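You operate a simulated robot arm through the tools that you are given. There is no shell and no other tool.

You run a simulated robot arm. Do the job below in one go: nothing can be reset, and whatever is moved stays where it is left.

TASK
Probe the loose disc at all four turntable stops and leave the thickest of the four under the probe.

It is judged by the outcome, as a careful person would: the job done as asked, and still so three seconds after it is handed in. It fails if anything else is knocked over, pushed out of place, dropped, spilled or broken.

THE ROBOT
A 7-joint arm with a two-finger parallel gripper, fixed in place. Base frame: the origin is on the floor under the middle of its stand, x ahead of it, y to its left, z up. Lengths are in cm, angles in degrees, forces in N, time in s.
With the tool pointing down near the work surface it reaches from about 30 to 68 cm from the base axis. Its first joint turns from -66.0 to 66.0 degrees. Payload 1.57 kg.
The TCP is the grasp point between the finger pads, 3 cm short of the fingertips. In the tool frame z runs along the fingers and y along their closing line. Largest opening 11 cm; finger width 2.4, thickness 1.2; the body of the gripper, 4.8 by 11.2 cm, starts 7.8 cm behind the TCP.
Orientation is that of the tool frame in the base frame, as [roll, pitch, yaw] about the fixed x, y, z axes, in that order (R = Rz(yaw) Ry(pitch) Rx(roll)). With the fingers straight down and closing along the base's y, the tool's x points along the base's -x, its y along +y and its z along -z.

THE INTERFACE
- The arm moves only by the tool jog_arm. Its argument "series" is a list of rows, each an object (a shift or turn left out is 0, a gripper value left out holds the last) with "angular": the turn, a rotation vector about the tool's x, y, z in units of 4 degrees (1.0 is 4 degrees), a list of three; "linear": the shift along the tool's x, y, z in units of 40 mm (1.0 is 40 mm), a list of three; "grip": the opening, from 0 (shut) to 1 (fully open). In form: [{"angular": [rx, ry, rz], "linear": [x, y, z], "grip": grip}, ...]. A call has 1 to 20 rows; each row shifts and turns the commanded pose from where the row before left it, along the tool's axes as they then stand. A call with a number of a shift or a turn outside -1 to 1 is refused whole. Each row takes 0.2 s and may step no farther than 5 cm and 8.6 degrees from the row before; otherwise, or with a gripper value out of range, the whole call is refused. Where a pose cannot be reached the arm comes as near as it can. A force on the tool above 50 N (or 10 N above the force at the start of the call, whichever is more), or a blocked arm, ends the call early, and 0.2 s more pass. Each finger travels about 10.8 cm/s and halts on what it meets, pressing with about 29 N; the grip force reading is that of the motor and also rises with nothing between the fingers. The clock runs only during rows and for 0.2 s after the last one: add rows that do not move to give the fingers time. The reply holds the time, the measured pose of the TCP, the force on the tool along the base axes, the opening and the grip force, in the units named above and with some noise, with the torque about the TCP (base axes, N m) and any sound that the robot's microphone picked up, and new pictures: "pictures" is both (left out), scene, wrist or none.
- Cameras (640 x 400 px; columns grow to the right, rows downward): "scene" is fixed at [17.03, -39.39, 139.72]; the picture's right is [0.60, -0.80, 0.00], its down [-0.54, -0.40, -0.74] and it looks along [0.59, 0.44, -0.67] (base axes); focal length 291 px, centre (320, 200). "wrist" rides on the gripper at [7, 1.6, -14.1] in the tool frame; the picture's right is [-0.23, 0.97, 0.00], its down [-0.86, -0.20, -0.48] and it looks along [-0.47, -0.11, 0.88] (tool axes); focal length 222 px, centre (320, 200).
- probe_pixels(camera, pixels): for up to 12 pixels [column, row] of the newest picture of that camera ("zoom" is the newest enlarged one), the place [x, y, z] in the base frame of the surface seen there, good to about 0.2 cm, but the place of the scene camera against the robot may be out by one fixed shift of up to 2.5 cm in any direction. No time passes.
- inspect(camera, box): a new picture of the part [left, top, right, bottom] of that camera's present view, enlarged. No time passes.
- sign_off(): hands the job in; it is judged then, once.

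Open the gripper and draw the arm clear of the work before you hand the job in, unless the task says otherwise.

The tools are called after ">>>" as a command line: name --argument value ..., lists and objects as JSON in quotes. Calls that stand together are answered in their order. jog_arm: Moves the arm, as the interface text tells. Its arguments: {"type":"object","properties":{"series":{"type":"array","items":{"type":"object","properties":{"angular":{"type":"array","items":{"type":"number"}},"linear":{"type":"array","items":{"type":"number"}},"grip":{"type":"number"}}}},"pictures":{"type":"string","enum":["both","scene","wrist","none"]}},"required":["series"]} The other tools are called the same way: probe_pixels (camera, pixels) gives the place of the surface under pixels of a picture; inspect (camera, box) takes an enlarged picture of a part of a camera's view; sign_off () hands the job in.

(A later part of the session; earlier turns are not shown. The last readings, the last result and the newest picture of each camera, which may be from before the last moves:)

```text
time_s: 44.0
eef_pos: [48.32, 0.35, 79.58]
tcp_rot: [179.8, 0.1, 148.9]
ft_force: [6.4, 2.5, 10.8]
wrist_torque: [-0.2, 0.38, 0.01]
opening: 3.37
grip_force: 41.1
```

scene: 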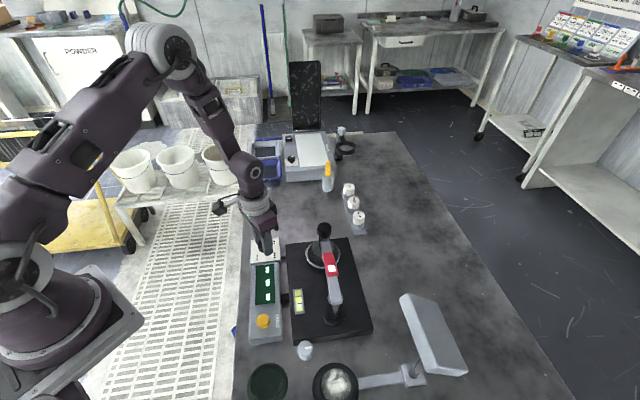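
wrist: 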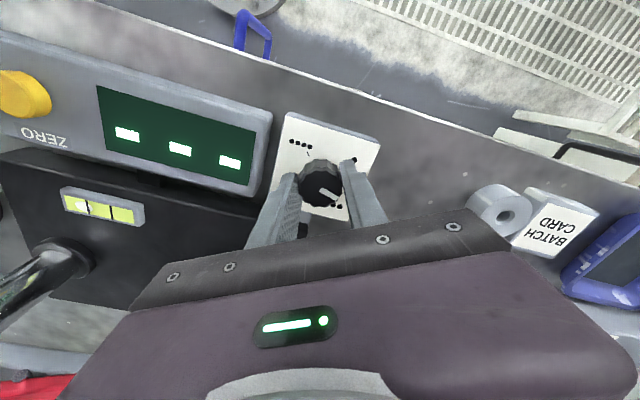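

>>> jog_arm --series '[{"angular": [0, 0, 1]}, {"angular": [0, 0, 1]}, {"angular": [0, 0, 1]}, {"angular": [0, 0, 0.45]}, {"linear": [0, 0, 0]}]' --pictures "both"

>>> inspect --camera "wrist" --box '[240, 100, 400, 230]'

>>> inspect --camera "scene" --box '[235, 215, 365, 315]'

```text
time_s: 45.2
eef_pos: [48.4, 0.42, 79.7]
tcp_rot: [179.9, 0.2, 135.1]
ft_force: [13.9, 12.4, 31.4]
wrist_torque: [0.37, 0.31, -0.02]
opening: 3.39
grip_force: 41.3
```

scene: 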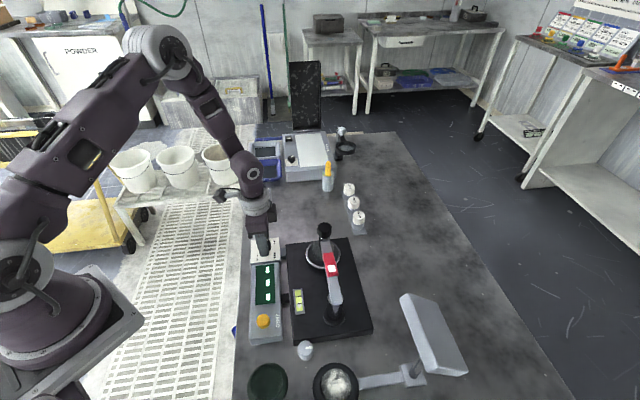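
wrist: 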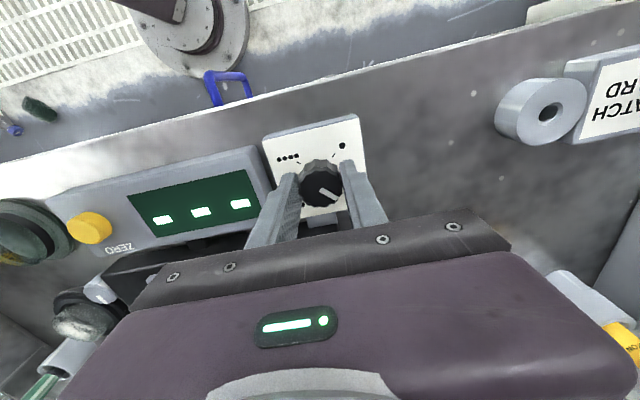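

```text
3.08 times, centred on (320, 165) of wrist
```

zoom: 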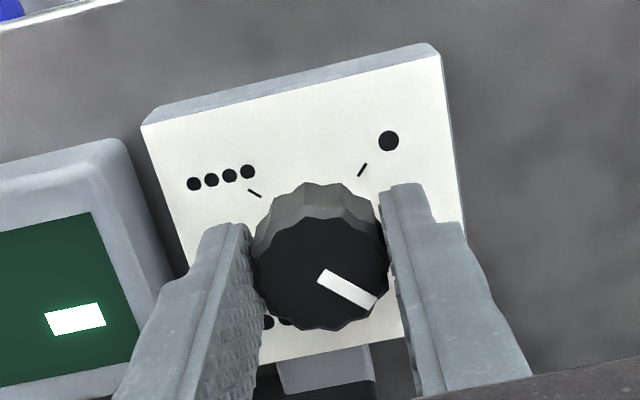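

```text
4.00 times, centred on (300, 265) of scene
```

zoom: 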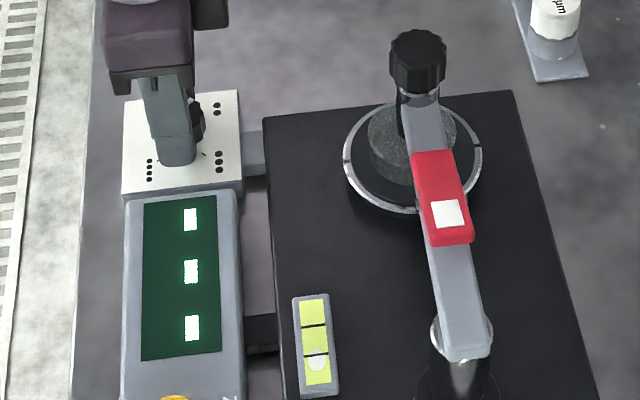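

The knob has turned 90° (yaw 135). I open to 5.2 cm, and lift to check the pointer.

>>> jog_arm --series '[{"grip": 0.38}, {"grip": 0.48}, {"grip": 0.48}, {"linear": [0, 0, -0.4]}, {"linear": [0, 0, -0.9]}, {"linear": [0, 0, -0.9]}, {"linear": [0, 0, -0.9]}, {"linear": [0, 0, 0]}]' --pictures "both"

>>> inspect --camera "wrist" --box '[240, 60, 400, 190]'

>>> inspect --camera "scene" --box '[235, 215, 365, 315]'

```text
time_s: 47.0
eef_pos: [48.21, 0.29, 92.31]
tcp_rot: [180.0, 0.1, 135.2]
ft_force: [0.1, 0.8, 0.6]
wrist_torque: [0.01, -0.01, 0.01]
opening: 5.28
grip_force: 0.1
```

scene: 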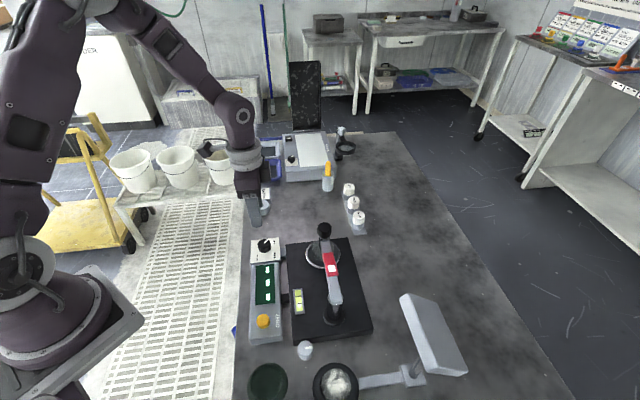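
wrist: 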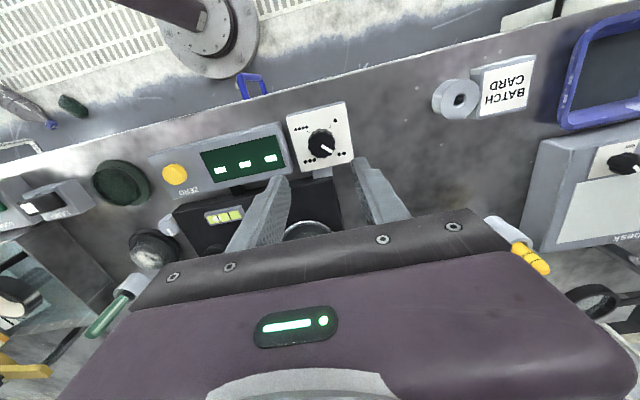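

```text
3.08 times, centred on (320, 125) of wrist
```

zoom: 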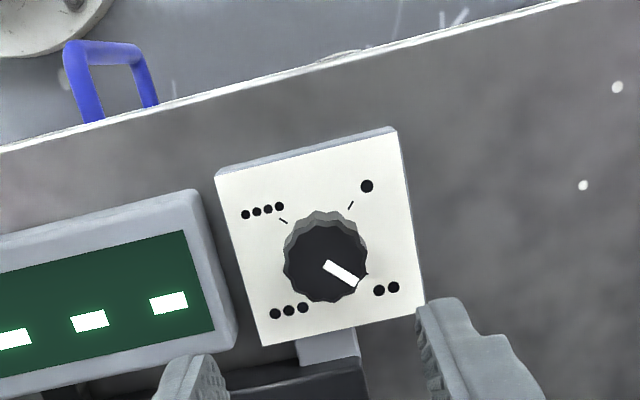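

```text
4.00 times, centred on (300, 265) of scene
```

zoom: 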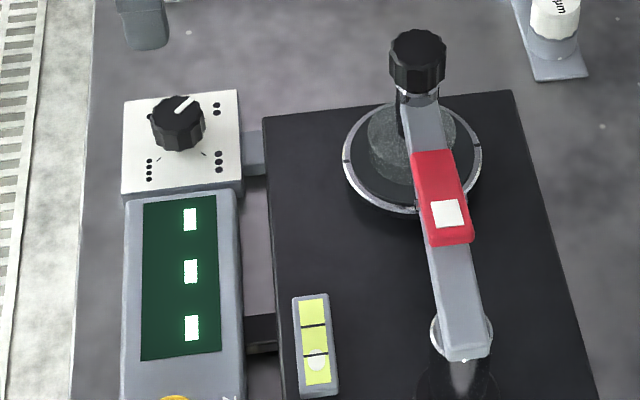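

The pointer is at two dots. I raise and rotate the wrist back 90° (counter-clockwise) at a safe height.

>>> jog_arm --series '[{"linear": [0, 0, -1], "grip": 0.2}, {"angular": [0, 0, -1], "grip": 0}, {"angular": [0, 0, -1]}, {"angular": [0, 0, -1]}, {"angular": [0, 0, -1]}, {"angular": [0, 0, -1]}, {"angular": [0, 0, -1]}, {"angular": [0, 0, -1]}, {"angular": [0, 0, -1]}, {"angular": [0, 0, -1]}, {"angular": [0, 0, -1]}, {"angular": [0, 0, -1]}, {"angular": [0, 0, -1]}, {"angular": [0, 0, -1]}, {"angular": [0, 0, -1]}, {"angular": [0, 0, -1]}, {"angular": [0, 0, -1]}, {"angular": [0, 0, -1]}, {"angular": [0, 0, -1]}, {"angular": [0, 0, -1]}]' --pictures "none"

```text
time_s: 51.2
eef_pos: [48.25, 0.37, 95.93]
tcp_rot: [180.0, 0.0, -148.8]
ft_force: [0.1, 0.4, -0.2]
wrist_torque: [-0.01, 0.04, -0.02]
opening: 0.0
grip_force: 21.1
```

I finish the wrist rotation and travel back above the rocker's white end.

>>> jog_arm --series '[{"angular": [0, 0, -1]}, {"angular": [0, 0, -1]}, {"angular": [0, 0, -1]}, {"angular": [0, 0, -0.45]}, {"linear": [0.708, -0.625, 0]}, {"linear": [0.708, -0.625, 0]}, {"linear": [0.708, -0.625, 0]}, {"linear": [0.708, -0.625, 0]}, {"linear": [0.708, -0.625, 0]}, {"linear": [0.708, -0.625, 0]}, {"linear": [0, 0, 0.5]}, {"linear": [0, 0, 0.3]}, {"linear": [0, 0, 0]}]' --pictures "both"

>>> inspect --camera "scene" --box '[290, 225, 370, 320]'

>>> inspect --camera "wrist" --box '[240, 110, 400, 240]'

```text
time_s: 54.0
eef_pos: [46.79, -22.42, 92.8]
tcp_rot: [180.0, 0.1, -135.0]
ft_force: [0.2, 0.2, -0.2]
wrist_torque: [0.0, 0.02, 0.01]
opening: 0.01
grip_force: 21.3
```

scene: 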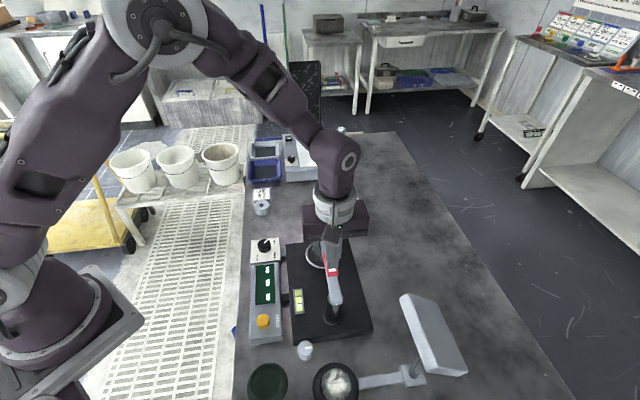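
wrist: 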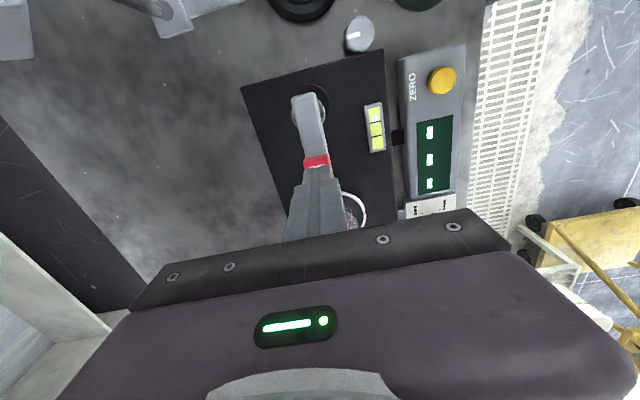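

```text
4.21 times, centred on (330, 272) of scene
```

zoom: 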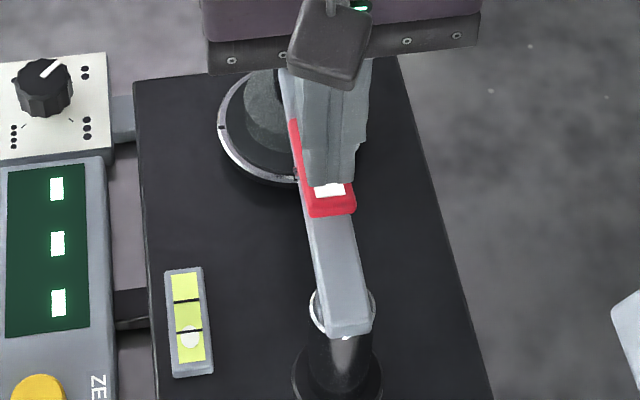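

```text
3.08 times, centred on (320, 175) of wrist
```

zoom: 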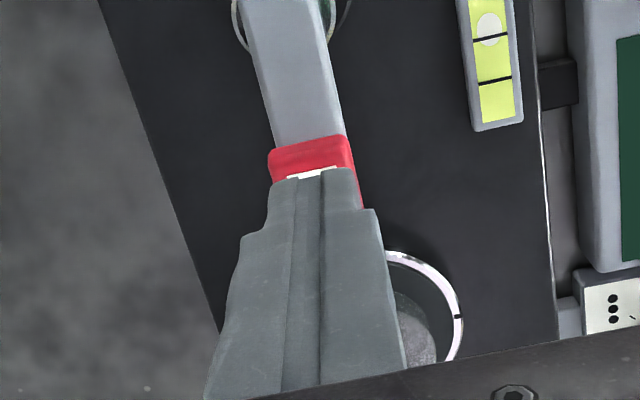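

Same position as before over the white pad. I press it down in small steps, as the first time.

>>> jog_arm --series '[{"linear": [0, 0, 0.2]}, {"linear": [0, 0, 0.08]}, {"linear": [0, 0, 0.06]}, {"linear": [0, 0, 0.05]}, {"linear": [0, 0, 0.05]}, {"linear": [0, 0, 0.05]}, {"linear": [0, 0, 0]}]' --pictures "scene"

>>> inspect --camera "scene" --box '[240, 225, 370, 330]'

```text
time_s: 55.6
eef_pos: [46.83, -22.31, 91.01]
tcp_rot: [180.0, 0.1, -135.1]
ft_force: [-0.3, 0.7, -0.3]
wrist_torque: [0.04, 0.0, -0.01]
opening: 0.0
grip_force: 21.1
```

scene: 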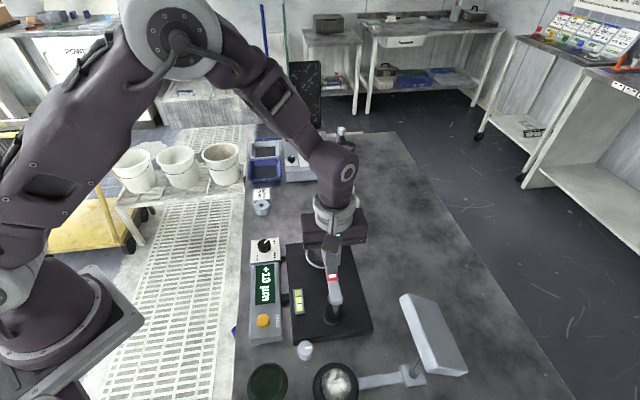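

```text
3.81 times, centred on (305, 278) of scene
```

zoom: 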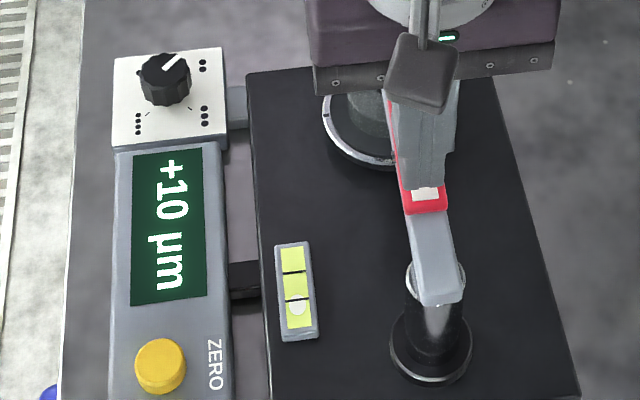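

Stop 2 reads "+10 µm". I raise, shift to the rocker's other end and check that the reading held before lifting the probe.

>>> jog_arm --series '[{"linear": [0, 0, -0.5]}, {"linear": [0, 0, -0.45]}, {"linear": [-0.56, 0, 0]}, {"linear": [-0.56, 0, 0]}, {"linear": [0, 0, 0.4]}, {"linear": [0, 0, 0.3]}, {"linear": [0, 0, 0]}]' --pictures "scene"

>>> inspect --camera "scene" --box '[240, 225, 370, 330]'

```text
time_s: 57.2
eef_pos: [50.01, -19.16, 91.79]
tcp_rot: [179.9, 0.0, -135.1]
ft_force: [0.3, -0.2, -0.2]
wrist_torque: [0.0, 0.0, 0.0]
opening: 0.0
grip_force: 20.9
```

scene: 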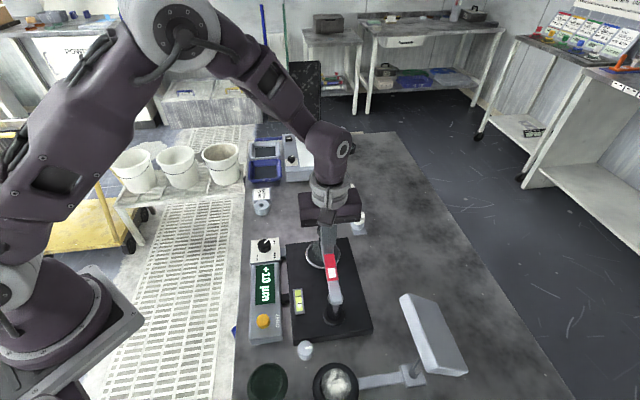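

```text
3.81 times, centred on (305, 278) of scene
```

zoom: 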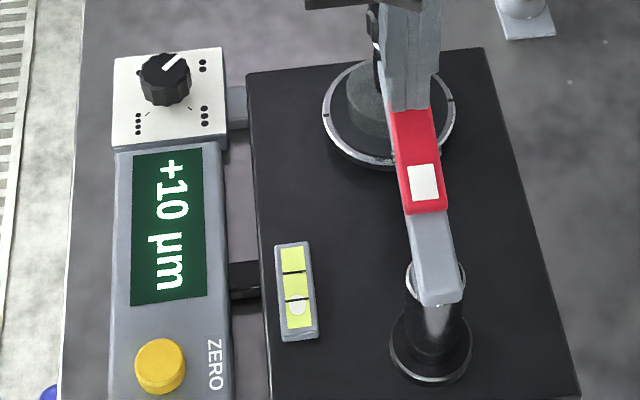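

+10 µm holds at stop 2. I press the far end of the rocker to lift the probe.

>>> jog_arm --series '[{"linear": [0, 0, 0.06]}, {"linear": [0, 0, 0.05]}, {"linear": [0, 0, 0.05]}, {"linear": [0, 0, 0.05]}, {"linear": [0, 0, 0.05]}, {"linear": [0, 0, 0]}]' --pictures "scene"

>>> inspect --camera "scene" --box '[240, 225, 370, 330]'

```text
time_s: 58.6
eef_pos: [50.05, -19.13, 90.76]
tcp_rot: [-180.0, 0.0, -135.1]
ft_force: [-0.6, -0.2, 0.3]
wrist_torque: [0.01, -0.03, 0.0]
opening: 0.0
grip_force: 21.4
```

scene: 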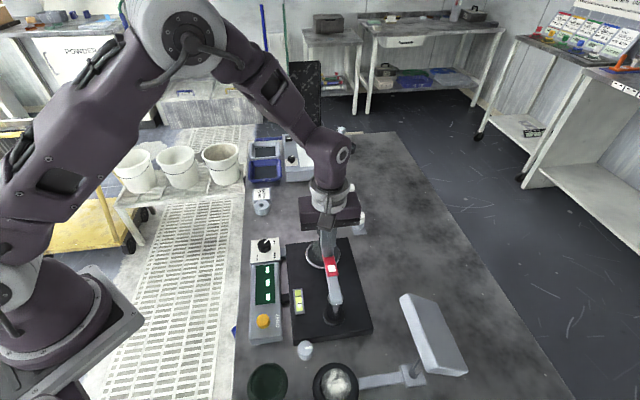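

```text
3.81 times, centred on (305, 278) of scene
```

zoom: 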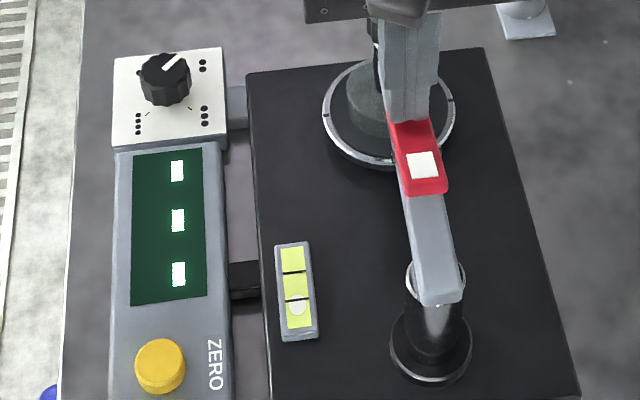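

Probe lifted (dashes). I raise and travel back above the knob, opening to 5.2 cm.

>>> jog_arm --series '[{"linear": [0, 0, -0.8]}, {"linear": [0, 0, -0.8]}, {"linear": [-0.628, 0.75, 0], "grip": 0.3}, {"linear": [-0.628, 0.75, 0], "grip": 0.475}, {"linear": [-0.628, 0.75, 0]}, {"linear": [-0.628, 0.75, 0]}, {"linear": [-0.628, 0.75, 0]}, {"linear": [0, 0, 0.9]}, {"linear": [0, 0, 0.9]}, {"linear": [0, 0, 0.9]}, {"linear": [0, 0, 0]}]' --pictures "both"

>>> inspect --camera "wrist" --box '[240, 100, 400, 230]'

```text
time_s: 61.0
eef_pos: [48.37, 0.61, 86.29]
tcp_rot: [-179.9, 0.0, -135.1]
ft_force: [0.0, -0.9, -0.1]
wrist_torque: [0.03, 0.0, 0.03]
opening: 5.2
grip_force: 0.1
```

scene: 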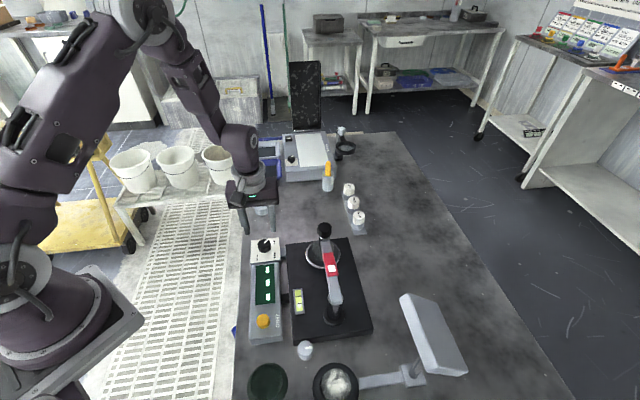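
wrist: 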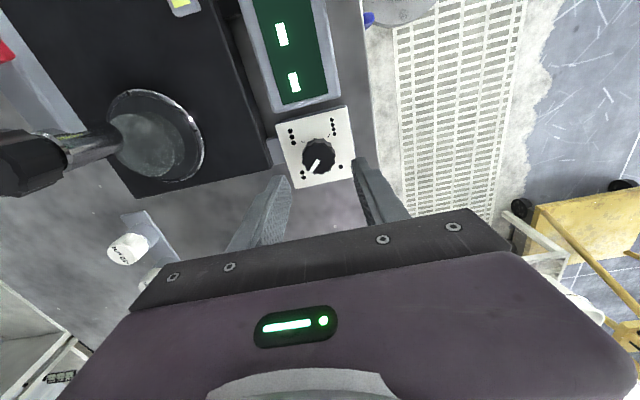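

```text
3.08 times, centred on (320, 165) of wrist
```

zoom: 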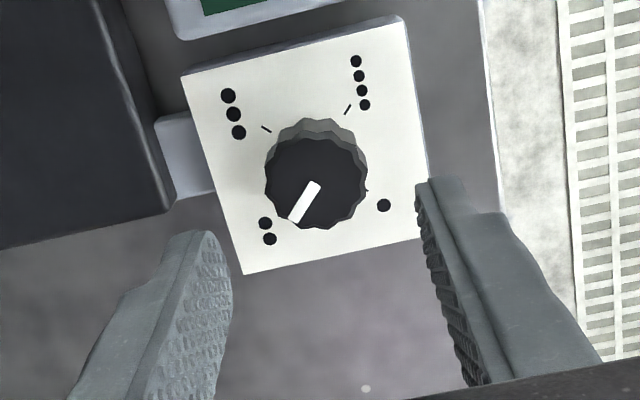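

Knob located at about (48.43,0.37); I descend the rest of the way around it and grip.

>>> jog_arm --series '[{"linear": [0, 0, 0.8]}, {"linear": [0, 0, 0.6]}, {"linear": [0, 0, 0.25]}, {"linear": [0, 0, 0]}]' --pictures "wrist"

>>> inspect --camera "wrist" --box '[240, 100, 400, 230]'

```text
time_s: 62.0
eef_pos: [48.36, 0.35, 79.79]
tcp_rot: [179.9, 0.0, -135.1]
ft_force: [-0.1, -0.2, 0.0]
wrist_torque: [0.01, -0.01, 0.02]
opening: 5.24
grip_force: 0.2
```

wrist: 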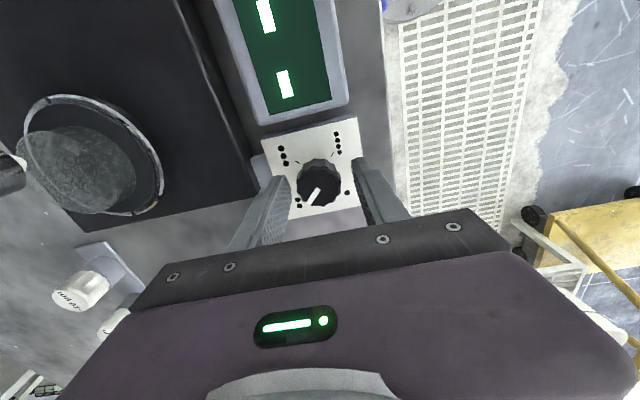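

```text
3.08 times, centred on (320, 165) of wrist
```

zoom: 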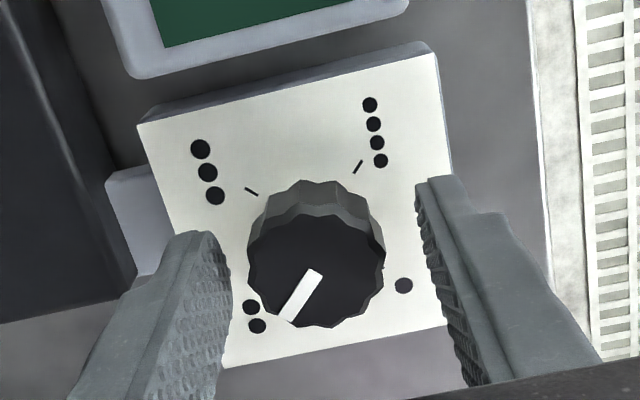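

The knob is ~1.4 mm toward the left finger, so I shift that way before closing.

>>> jog_arm --series '[{"linear": [0.005, -0.03, 0.02]}, {"grip": 0.38}, {"grip": 0.3}, {"grip": 0.25}, {"grip": 0.25}]' --pictures "wrist"

```text
time_s: 63.2
eef_pos: [48.32, 0.29, 79.71]
tcp_rot: [179.9, 0.0, -135.2]
ft_force: [-1.2, 1.3, -1.3]
wrist_torque: [-0.24, -0.33, -0.01]
opening: 3.35
grip_force: 41.4
```

wrist: 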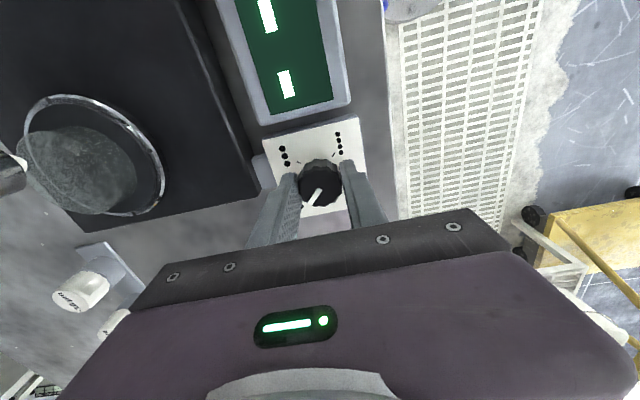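

Gripped with little side load. I turn clockwise 28° and check forces.

>>> jog_arm --series '[{"angular": [0, 0, 1]}, {"angular": [0, 0, 1]}, {"angular": [0, 0, 1]}, {"angular": [0, 0, 1]}, {"angular": [0, 0, 1]}, {"angular": [0, 0, 1]}, {"angular": [0, 0, 1]}, {"linear": [0, 0, 0]}]' --pictures "none"

```text
time_s: 65.0
eef_pos: [48.38, 0.34, 79.67]
tcp_rot: [179.9, 0.0, -163.2]
ft_force: [-2.5, 5.4, 2.1]
wrist_torque: [-0.24, -0.35, 0.0]
opening: 3.33
grip_force: 41.5
```

Forces are small. I continue another 32° with a slight relief shift.

>>> jog_arm --series '[{"linear": [0.004, 0.01, 0], "angular": [0, 0, 1]}, {"angular": [0, 0, 1]}, {"linear": [0.004, 0.008, 0], "angular": [0, 0, 1]}, {"angular": [0, 0, 1]}, {"angular": [0, 0, 1]}, {"angular": [0, 0, 1]}, {"angular": [0, 0, 1]}, {"angular": [0, 0, 1]}, {"linear": [0, 0, 0]}]' --pictures "none"

```text
time_s: 67.0
eef_pos: [48.36, 0.45, 79.62]
tcp_rot: [-180.0, 0.0, 164.8]
ft_force: [7.5, 2.4, -12.1]
wrist_torque: [-0.59, -0.59, 0.0]
opening: 3.37
grip_force: 41.4
```

Still fine. I finish the remaining 30° and view the knob.

>>> jog_arm --series '[{"linear": [-0.008, 0, 0.003], "angular": [0, 0, 1]}, {"linear": [-0.008, 0, 0.003], "angular": [0, 0, 1]}, {"angular": [0, 0, 1]}, {"angular": [0, 0, 1]}, {"angular": [0, 0, 1]}, {"angular": [0, 0, 1]}, {"angular": [0, 0, 1]}, {"angular": [0, 0, 0.45]}, {"linear": [0, 0, 0]}]' --pictures "wrist"

>>> inspect --camera "wrist" --box '[240, 100, 400, 230]'

```text
time_s: 69.0
eef_pos: [48.35, 0.34, 79.71]
tcp_rot: [180.0, 0.0, 135.1]
ft_force: [5.3, 17.8, 6.2]
wrist_torque: [0.71, 0.81, -0.03]
opening: 3.33
grip_force: 41.4
```

wrist: 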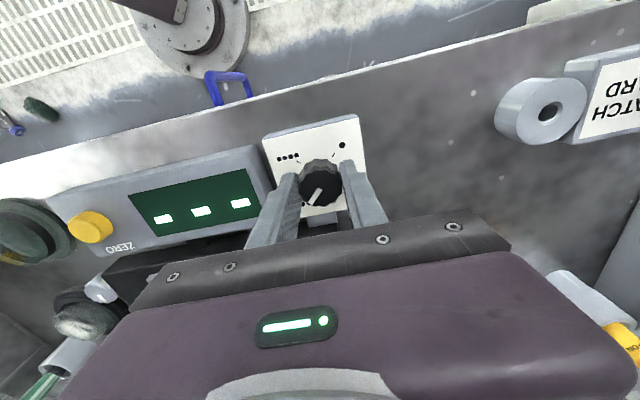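

```text
3.08 times, centred on (320, 165) of wrist
```

zoom: 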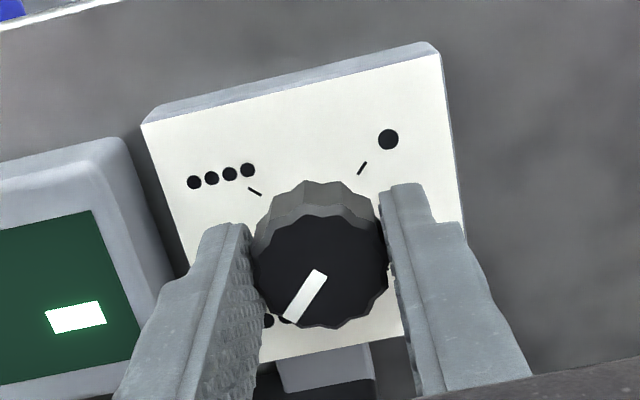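

Pointer now aims at the three-dot mark. I open and lift to verify.

>>> jog_arm --series '[{"grip": 0.38}, {"grip": 0.48}, {"grip": 0.48}, {"linear": [0, 0, -0.4]}, {"linear": [0, 0, -0.9]}, {"linear": [0, 0, -0.9]}, {"linear": [0, 0, -0.9]}, {"linear": [0, 0, 0]}]' --pictures "both"

>>> inspect --camera "wrist" --box '[240, 60, 400, 190]'

>>> inspect --camera "scene" --box '[235, 215, 365, 315]'

```text
time_s: 70.8
eef_pos: [48.35, 0.27, 92.21]
tcp_rot: [179.9, 0.0, 135.1]
ft_force: [-0.6, 1.3, 0.2]
wrist_torque: [0.02, 0.01, -0.02]
opening: 5.26
grip_force: 0.1
```

scene: 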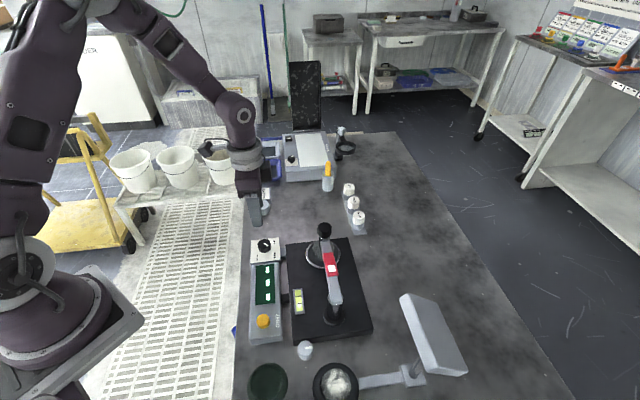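
wrist: 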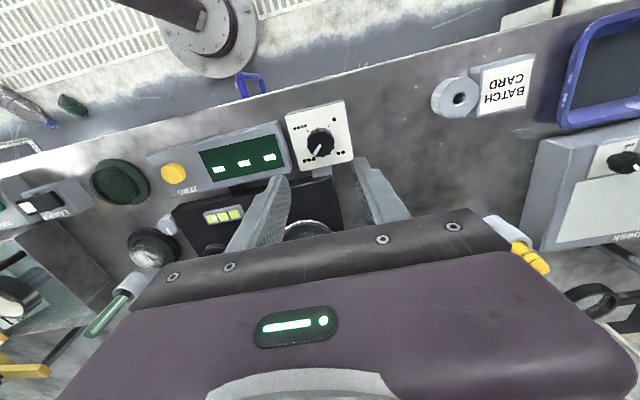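

```text
3.08 times, centred on (320, 125) of wrist
```

zoom: 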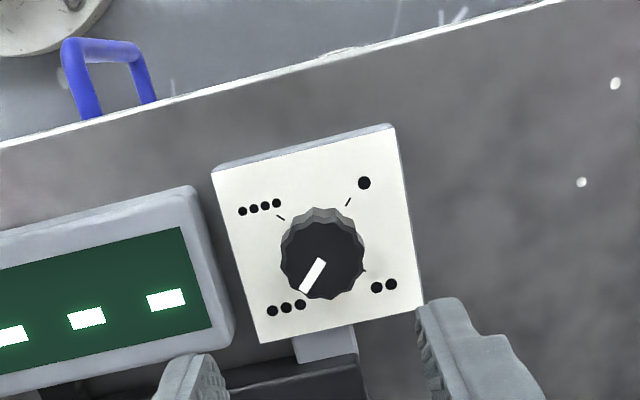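

```text
4.00 times, centred on (300, 265) of scene
```

zoom: 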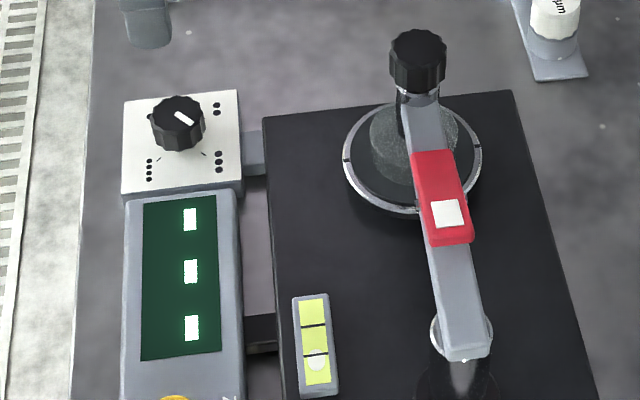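

The pointer is at three dots. I raise and rotate the wrist back 90°.

>>> jog_arm --series '[{"linear": [0, 0, -1], "grip": 0.2}, {"angular": [0, 0, -1], "grip": 0}, {"angular": [0, 0, -1]}, {"angular": [0, 0, -1]}, {"angular": [0, 0, -1]}, {"angular": [0, 0, -1]}, {"angular": [0, 0, -1]}, {"angular": [0, 0, -1]}, {"angular": [0, 0, -1]}, {"angular": [0, 0, -1]}, {"angular": [0, 0, -1]}, {"angular": [0, 0, -1]}, {"angular": [0, 0, -1]}, {"angular": [0, 0, -1]}, {"angular": [0, 0, -1]}, {"angular": [0, 0, -1]}, {"angular": [0, 0, -1]}, {"angular": [0, 0, -1]}, {"angular": [0, 0, -1]}, {"angular": [0, 0, -1]}]' --pictures "none"

```text
time_s: 75.0
eef_pos: [48.41, 0.4, 96.16]
tcp_rot: [-180.0, 0.0, -148.8]
ft_force: [0.5, 0.4, 0.1]
wrist_torque: [0.0, -0.03, -0.01]
opening: 0.0
grip_force: 21.3
```

Then finish the rotation and travel above the rocker's white end.

>>> jog_arm --series '[{"angular": [0, 0, -1]}, {"angular": [0, 0, -1]}, {"angular": [0, 0, -1]}, {"angular": [0, 0, -0.45]}, {"linear": [0.712, -0.6225, 0]}, {"linear": [0.712, -0.6225, 0]}, {"linear": [0.712, -0.6225, 0]}, {"linear": [0.712, -0.6225, 0]}, {"linear": [0.712, -0.6225, 0]}, {"linear": [0.712, -0.6225, 0]}, {"linear": [0, 0, 0.5]}, {"linear": [0, 0, 0.35]}, {"linear": [0, 0, 0]}]' --pictures "both"

>>> inspect --camera "wrist" --box '[240, 110, 400, 240]'

```text
time_s: 77.8
eef_pos: [46.87, -22.21, 92.8]
tcp_rot: [-180.0, 0.1, -135.1]
ft_force: [0.2, 0.1, -0.2]
wrist_torque: [-0.01, 0.04, -0.01]
opening: 0.0
grip_force: 21.4
```

scene: 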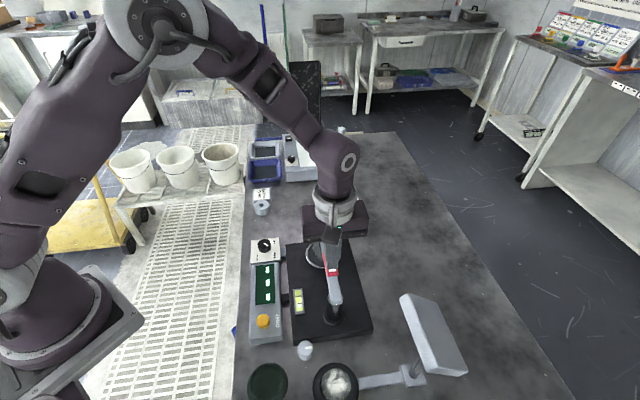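
wrist: 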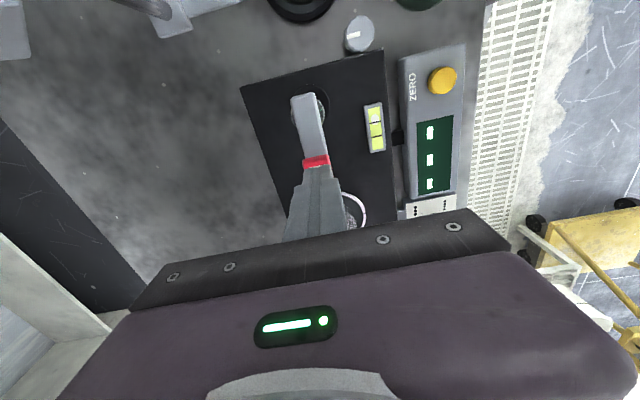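

```text
3.08 times, centred on (320, 175) of wrist
```

zoom: 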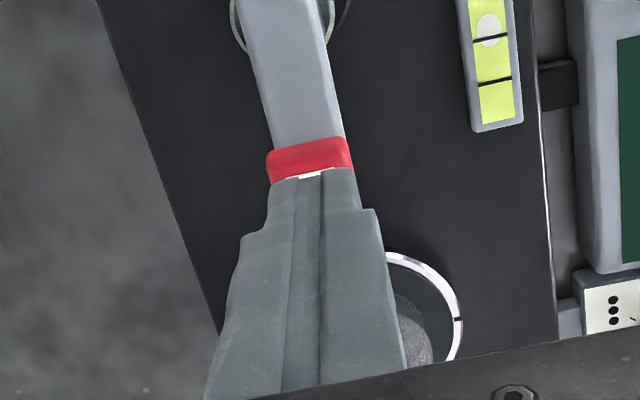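

In position over the white pad again. I press to lower the probe at stop 3.

>>> jog_arm --series '[{"linear": [0, 0, 0.2]}, {"linear": [0, 0, 0.08]}, {"linear": [0, 0, 0.06]}, {"linear": [0, 0, 0.05]}, {"linear": [0, 0, 0.05]}, {"linear": [0, 0, 0.05]}, {"linear": [0, 0, 0]}]' --pictures "scene"

>>> inspect --camera "scene" --box '[240, 225, 370, 330]'

```text
time_s: 79.4
eef_pos: [46.74, -22.33, 90.77]
tcp_rot: [-179.9, -0.1, -135.0]
ft_force: [0.7, -0.3, -0.7]
wrist_torque: [0.0, 0.0, 0.01]
opening: 0.02
grip_force: 21.1
```

scene: 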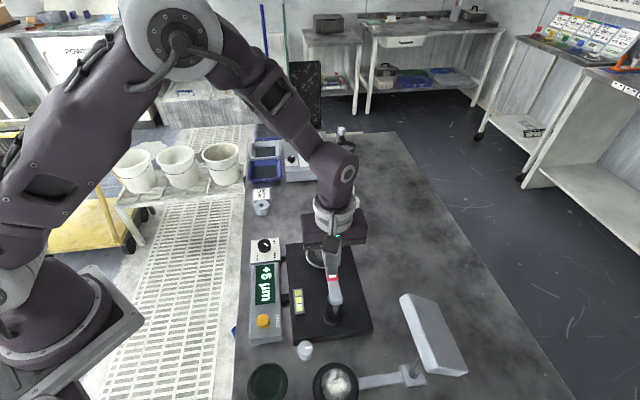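

```text
3.81 times, centred on (305, 278) of scene
```

zoom: 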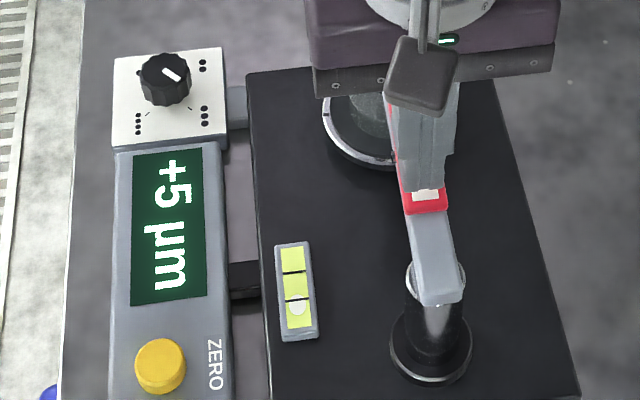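

Stop 3 reads "+5 µm". I raise and shift to the rocker's other end, and check the reading holds.

>>> jog_arm --series '[{"linear": [0, 0, -0.5]}, {"linear": [0, 0, -0.5]}, {"linear": [-0.57, 0, 0]}, {"linear": [-0.57, 0, 0]}, {"linear": [0, 0, 0.4]}, {"linear": [0, 0, 0.3]}, {"linear": [0, 0, 0]}]' --pictures "scene"

>>> inspect --camera "scene" --box '[240, 225, 370, 330]'

```text
time_s: 81.0
eef_pos: [49.89, -19.25, 92.09]
tcp_rot: [-180.0, -0.1, -135.1]
ft_force: [0.1, -0.4, 0.1]
wrist_torque: [-0.01, 0.01, 0.0]
opening: 0.0
grip_force: 21.5
```

scene: 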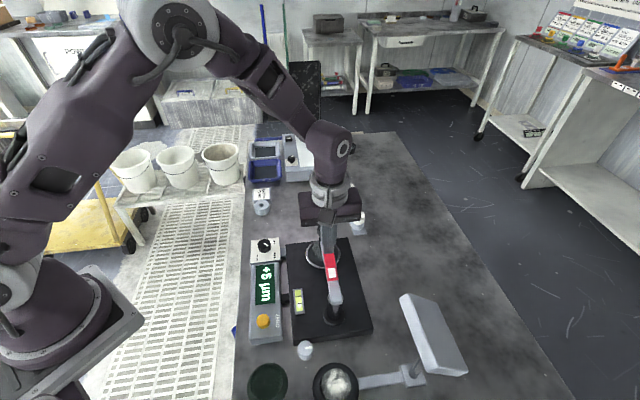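

```text
3.81 times, centred on (305, 278) of scene
```

zoom: 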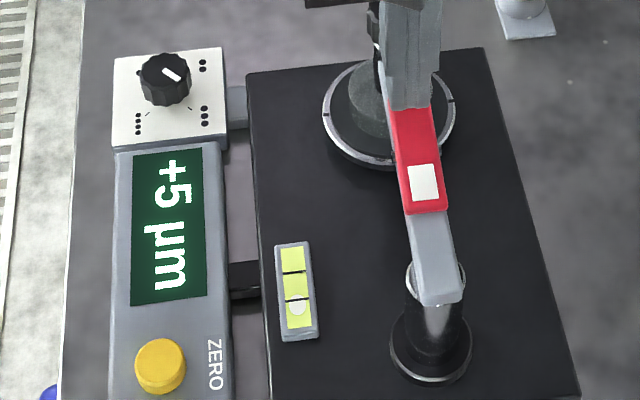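

+5 µm holds at stop 3. I press the far end to lift the probe.

>>> jog_arm --series '[{"linear": [0, 0, 0.07]}, {"linear": [0, 0, 0.06]}, {"linear": [0, 0, 0.05]}, {"linear": [0, 0, 0.05]}, {"linear": [0, 0, 0.05]}, {"linear": [0, 0, 0]}]' --pictures "scene"

>>> inspect --camera "scene" --box '[240, 225, 370, 330]'

```text
time_s: 82.4
eef_pos: [50.05, -19.15, 90.88]
tcp_rot: [179.9, 0.1, -135.1]
ft_force: [-1.1, -0.1, 0.6]
wrist_torque: [-0.01, -0.03, 0.0]
opening: 0.01
grip_force: 21.2
```

scene: 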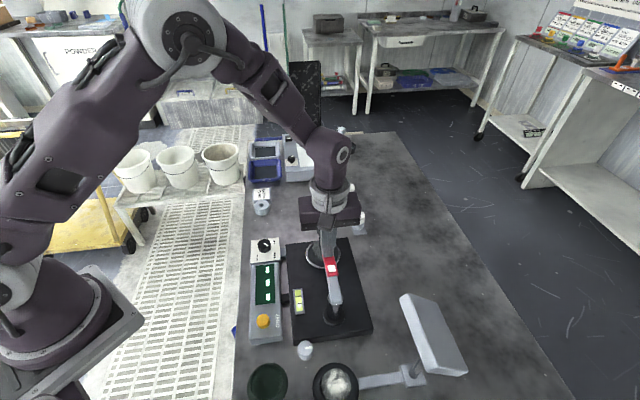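

```text
3.81 times, centred on (305, 278) of scene
```

zoom: 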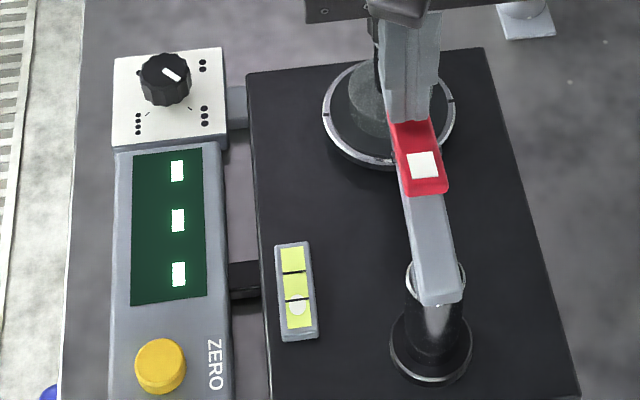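

Probe is lifted. I go back to the knob to index to stop 4.

>>> jog_arm --series '[{"linear": [0, 0, -0.8]}, {"linear": [0, 0, -0.8]}, {"linear": [-0.628, 0.75, 0], "grip": 0.3}, {"linear": [-0.628, 0.75, 0], "grip": 0.475}, {"linear": [-0.628, 0.75, 0]}, {"linear": [-0.628, 0.75, 0]}, {"linear": [-0.628, 0.75, 0]}, {"linear": [0, 0, 0.9]}, {"linear": [0, 0, 0.9]}, {"linear": [0, 0, 0.9]}, {"linear": [0, 0, 0]}]' --pictures "wrist"

>>> inspect --camera "wrist" --box '[240, 100, 400, 230]'

```text
time_s: 84.8
eef_pos: [48.4, 0.31, 86.46]
tcp_rot: [180.0, 0.0, -135.1]
ft_force: [0.2, -0.6, 0.2]
wrist_torque: [0.01, -0.02, -0.01]
opening: 5.25
grip_force: 0.0
```

wrist: 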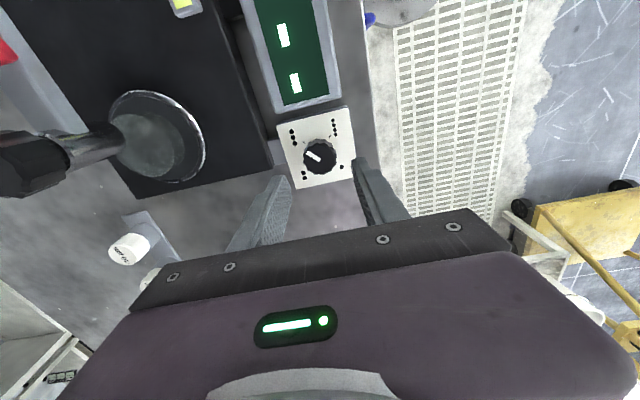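

```text
3.08 times, centred on (320, 165) of wrist
```

zoom: 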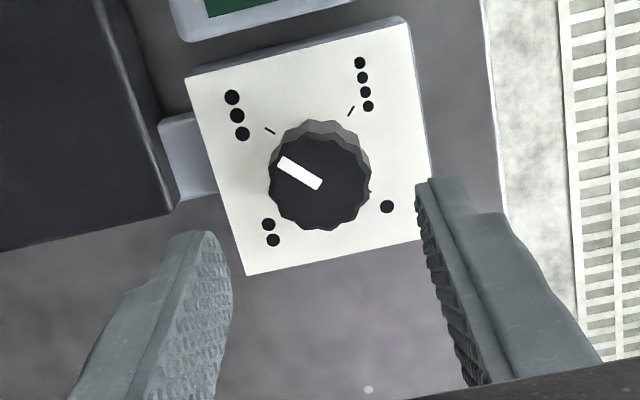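

Good alignment. I descend and grip the knob.

>>> jog_arm --series '[{"linear": [0, 0, 0.8]}, {"linear": [0, 0, 0.6]}, {"linear": [0, 0, 0.29]}, {"linear": [0, 0, 0]}]' --pictures "wrist"

>>> inspect --camera "wrist" --box '[240, 100, 400, 230]'

```text
time_s: 85.8
eef_pos: [48.33, 0.43, 79.79]
tcp_rot: [180.0, 0.0, -135.1]
ft_force: [0.4, 0.3, -0.4]
wrist_torque: [0.02, 0.0, 0.01]
opening: 5.22
grip_force: 0.0
```

wrist: 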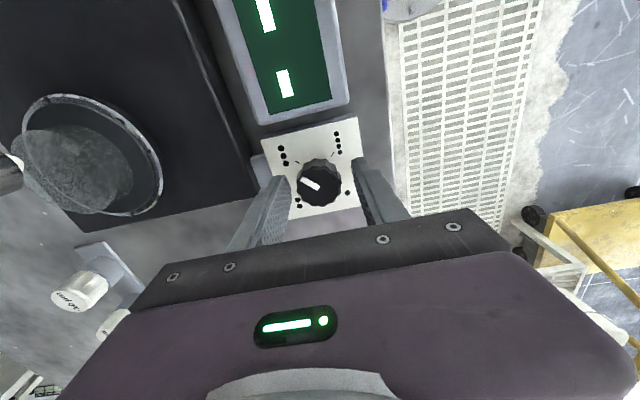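

```text
3.08 times, centred on (320, 165) of wrist
```

zoom: 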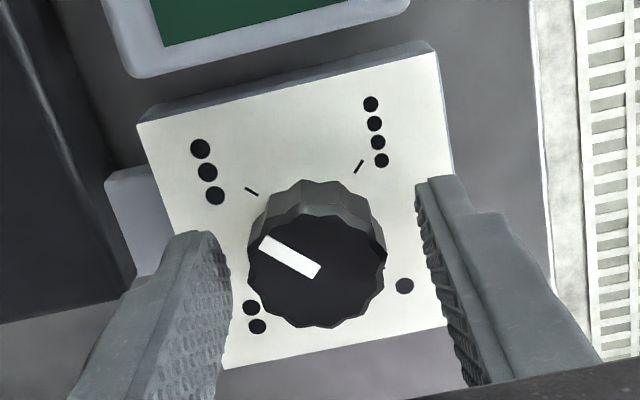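

Same view as last time, so I apply the same small shift, then close.

>>> jog_arm --series '[{"linear": [0.007, -0.028, 0.02]}, {"grip": 0.38}, {"grip": 0.3}, {"grip": 0.25}, {"grip": 0.25}]' --pictures "none"

```text
time_s: 87.0
eef_pos: [48.49, 0.37, 79.53]
tcp_rot: [-180.0, -0.1, -135.2]
ft_force: [-1.7, 1.3, -2.7]
wrist_torque: [-0.25, -0.33, 0.01]
opening: 3.36
grip_force: 41.4
```

Gripped. I turn clockwise in two batches.

>>> jog_arm --series '[{"angular": [0, 0, 1]}, {"angular": [0, 0, 1]}, {"angular": [0, 0, 1]}, {"angular": [0, 0, 1]}, {"angular": [0, 0, 1]}, {"angular": [0, 0, 1]}, {"angular": [0, 0, 1]}, {"linear": [0.002, 0.01, 0], "angular": [0, 0, 1]}, {"linear": [0.002, 0.008, 0], "angular": [0, 0, 1]}, {"linear": [0, 0, 0]}]' --pictures "none"

```text
time_s: 89.2
eef_pos: [48.35, 0.37, 79.66]
tcp_rot: [-179.9, 0.1, -171.2]
ft_force: [1.2, 0.0, 9.3]
wrist_torque: [0.34, 0.45, -0.01]
opening: 3.35
grip_force: 41.4
```

>>> jog_arm --series '[{"angular": [0, 0, 1]}, {"angular": [0, 0, 1]}, {"angular": [0, 0, 1]}, {"angular": [0, 0, 1]}, {"angular": [0, 0, 1]}, {"angular": [0, 0, 1]}, {"angular": [0, 0, 1]}, {"linear": [0, 0, 0]}]' --pictures "none"

```text
time_s: 91.0
eef_pos: [48.29, 0.38, 79.66]
tcp_rot: [180.0, 0.1, 160.7]
ft_force: [4.3, 4.9, 15.5]
wrist_torque: [-0.1, 0.15, -0.01]
opening: 3.33
grip_force: 41.3
```

Forces remain modest. I finish the last ~26° and look.

>>> jog_arm --series '[{"linear": [-0.004, 0.002, -0.003], "angular": [0, 0, 1]}, {"linear": [-0.004, 0.002, 0], "angular": [0, 0, 1]}, {"angular": [0, 0, 1]}, {"angular": [0, 0, 1]}, {"angular": [0, 0, 1]}, {"angular": [0, 0, 1]}, {"angular": [0, 0, 0.45]}, {"linear": [0, 0, 0]}]' --pictures "wrist"

>>> inspect --camera "wrist" --box '[240, 100, 400, 230]'

```text
time_s: 92.8
eef_pos: [48.44, 0.54, 79.63]
tcp_rot: [180.0, 0.0, 135.2]
ft_force: [6.6, 12.0, 13.4]
wrist_torque: [0.31, 0.47, -0.01]
opening: 3.35
grip_force: 41.2
```

wrist: 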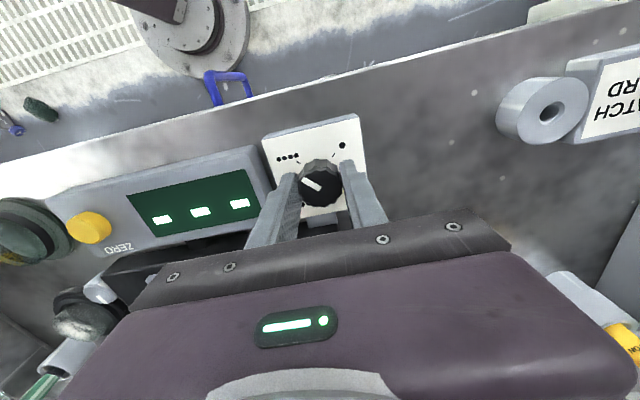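

```text
3.08 times, centred on (320, 165) of wrist
```

zoom: 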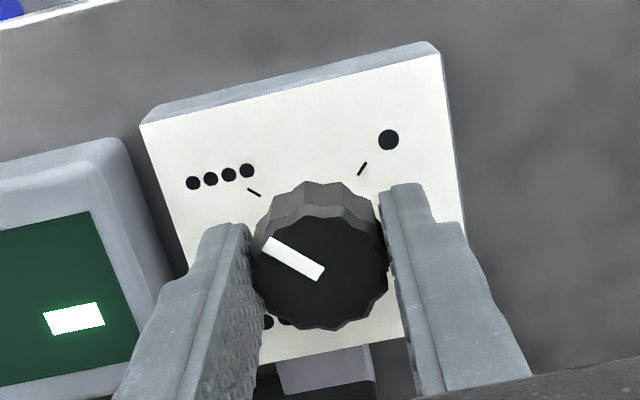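

The pointer lines up with the four-dot mark. I open and lift to verify.

>>> jog_arm --series '[{"grip": 0.38}, {"grip": 0.48}, {"grip": 0.48}, {"linear": [0, 0, -0.4]}, {"linear": [0, 0, -0.9]}, {"linear": [0, 0, -0.9]}, {"linear": [0, 0, -0.9]}, {"linear": [0, 0, 0]}]' --pictures "both"

>>> inspect --camera "wrist" --box '[240, 60, 400, 190]'

>>> inspect --camera "scene" --box '[235, 215, 365, 315]'

```text
time_s: 94.6
eef_pos: [48.36, 0.19, 91.97]
tcp_rot: [180.0, -0.1, 135.1]
ft_force: [0.6, 0.6, -0.7]
wrist_torque: [0.0, -0.01, 0.02]
opening: 5.3
grip_force: 0.2
```

scene: 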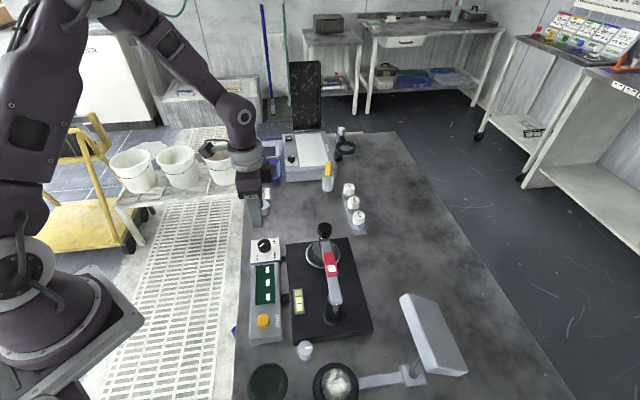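
wrist: 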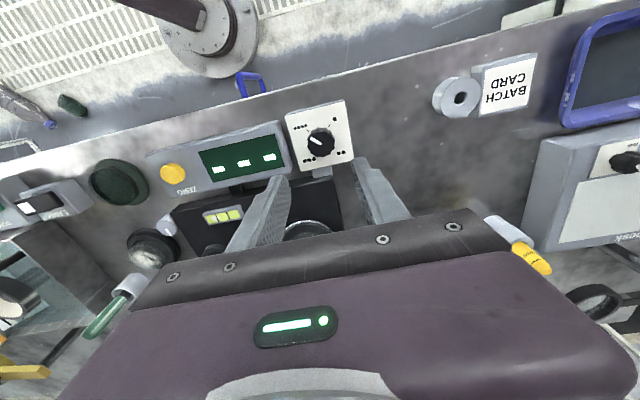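

```text
3.08 times, centred on (320, 125) of wrist
```

zoom: 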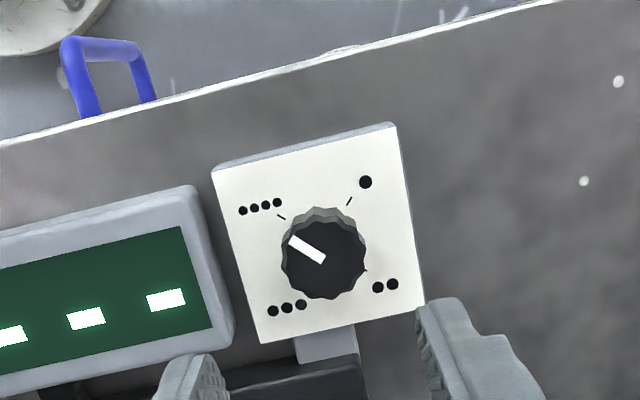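

```text
4.00 times, centred on (300, 265) of scene
```

zoom: 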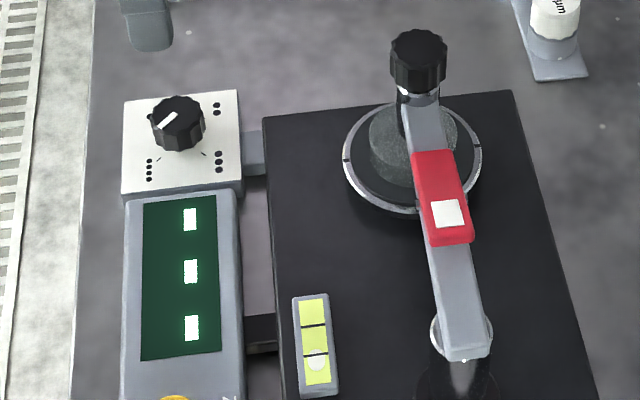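

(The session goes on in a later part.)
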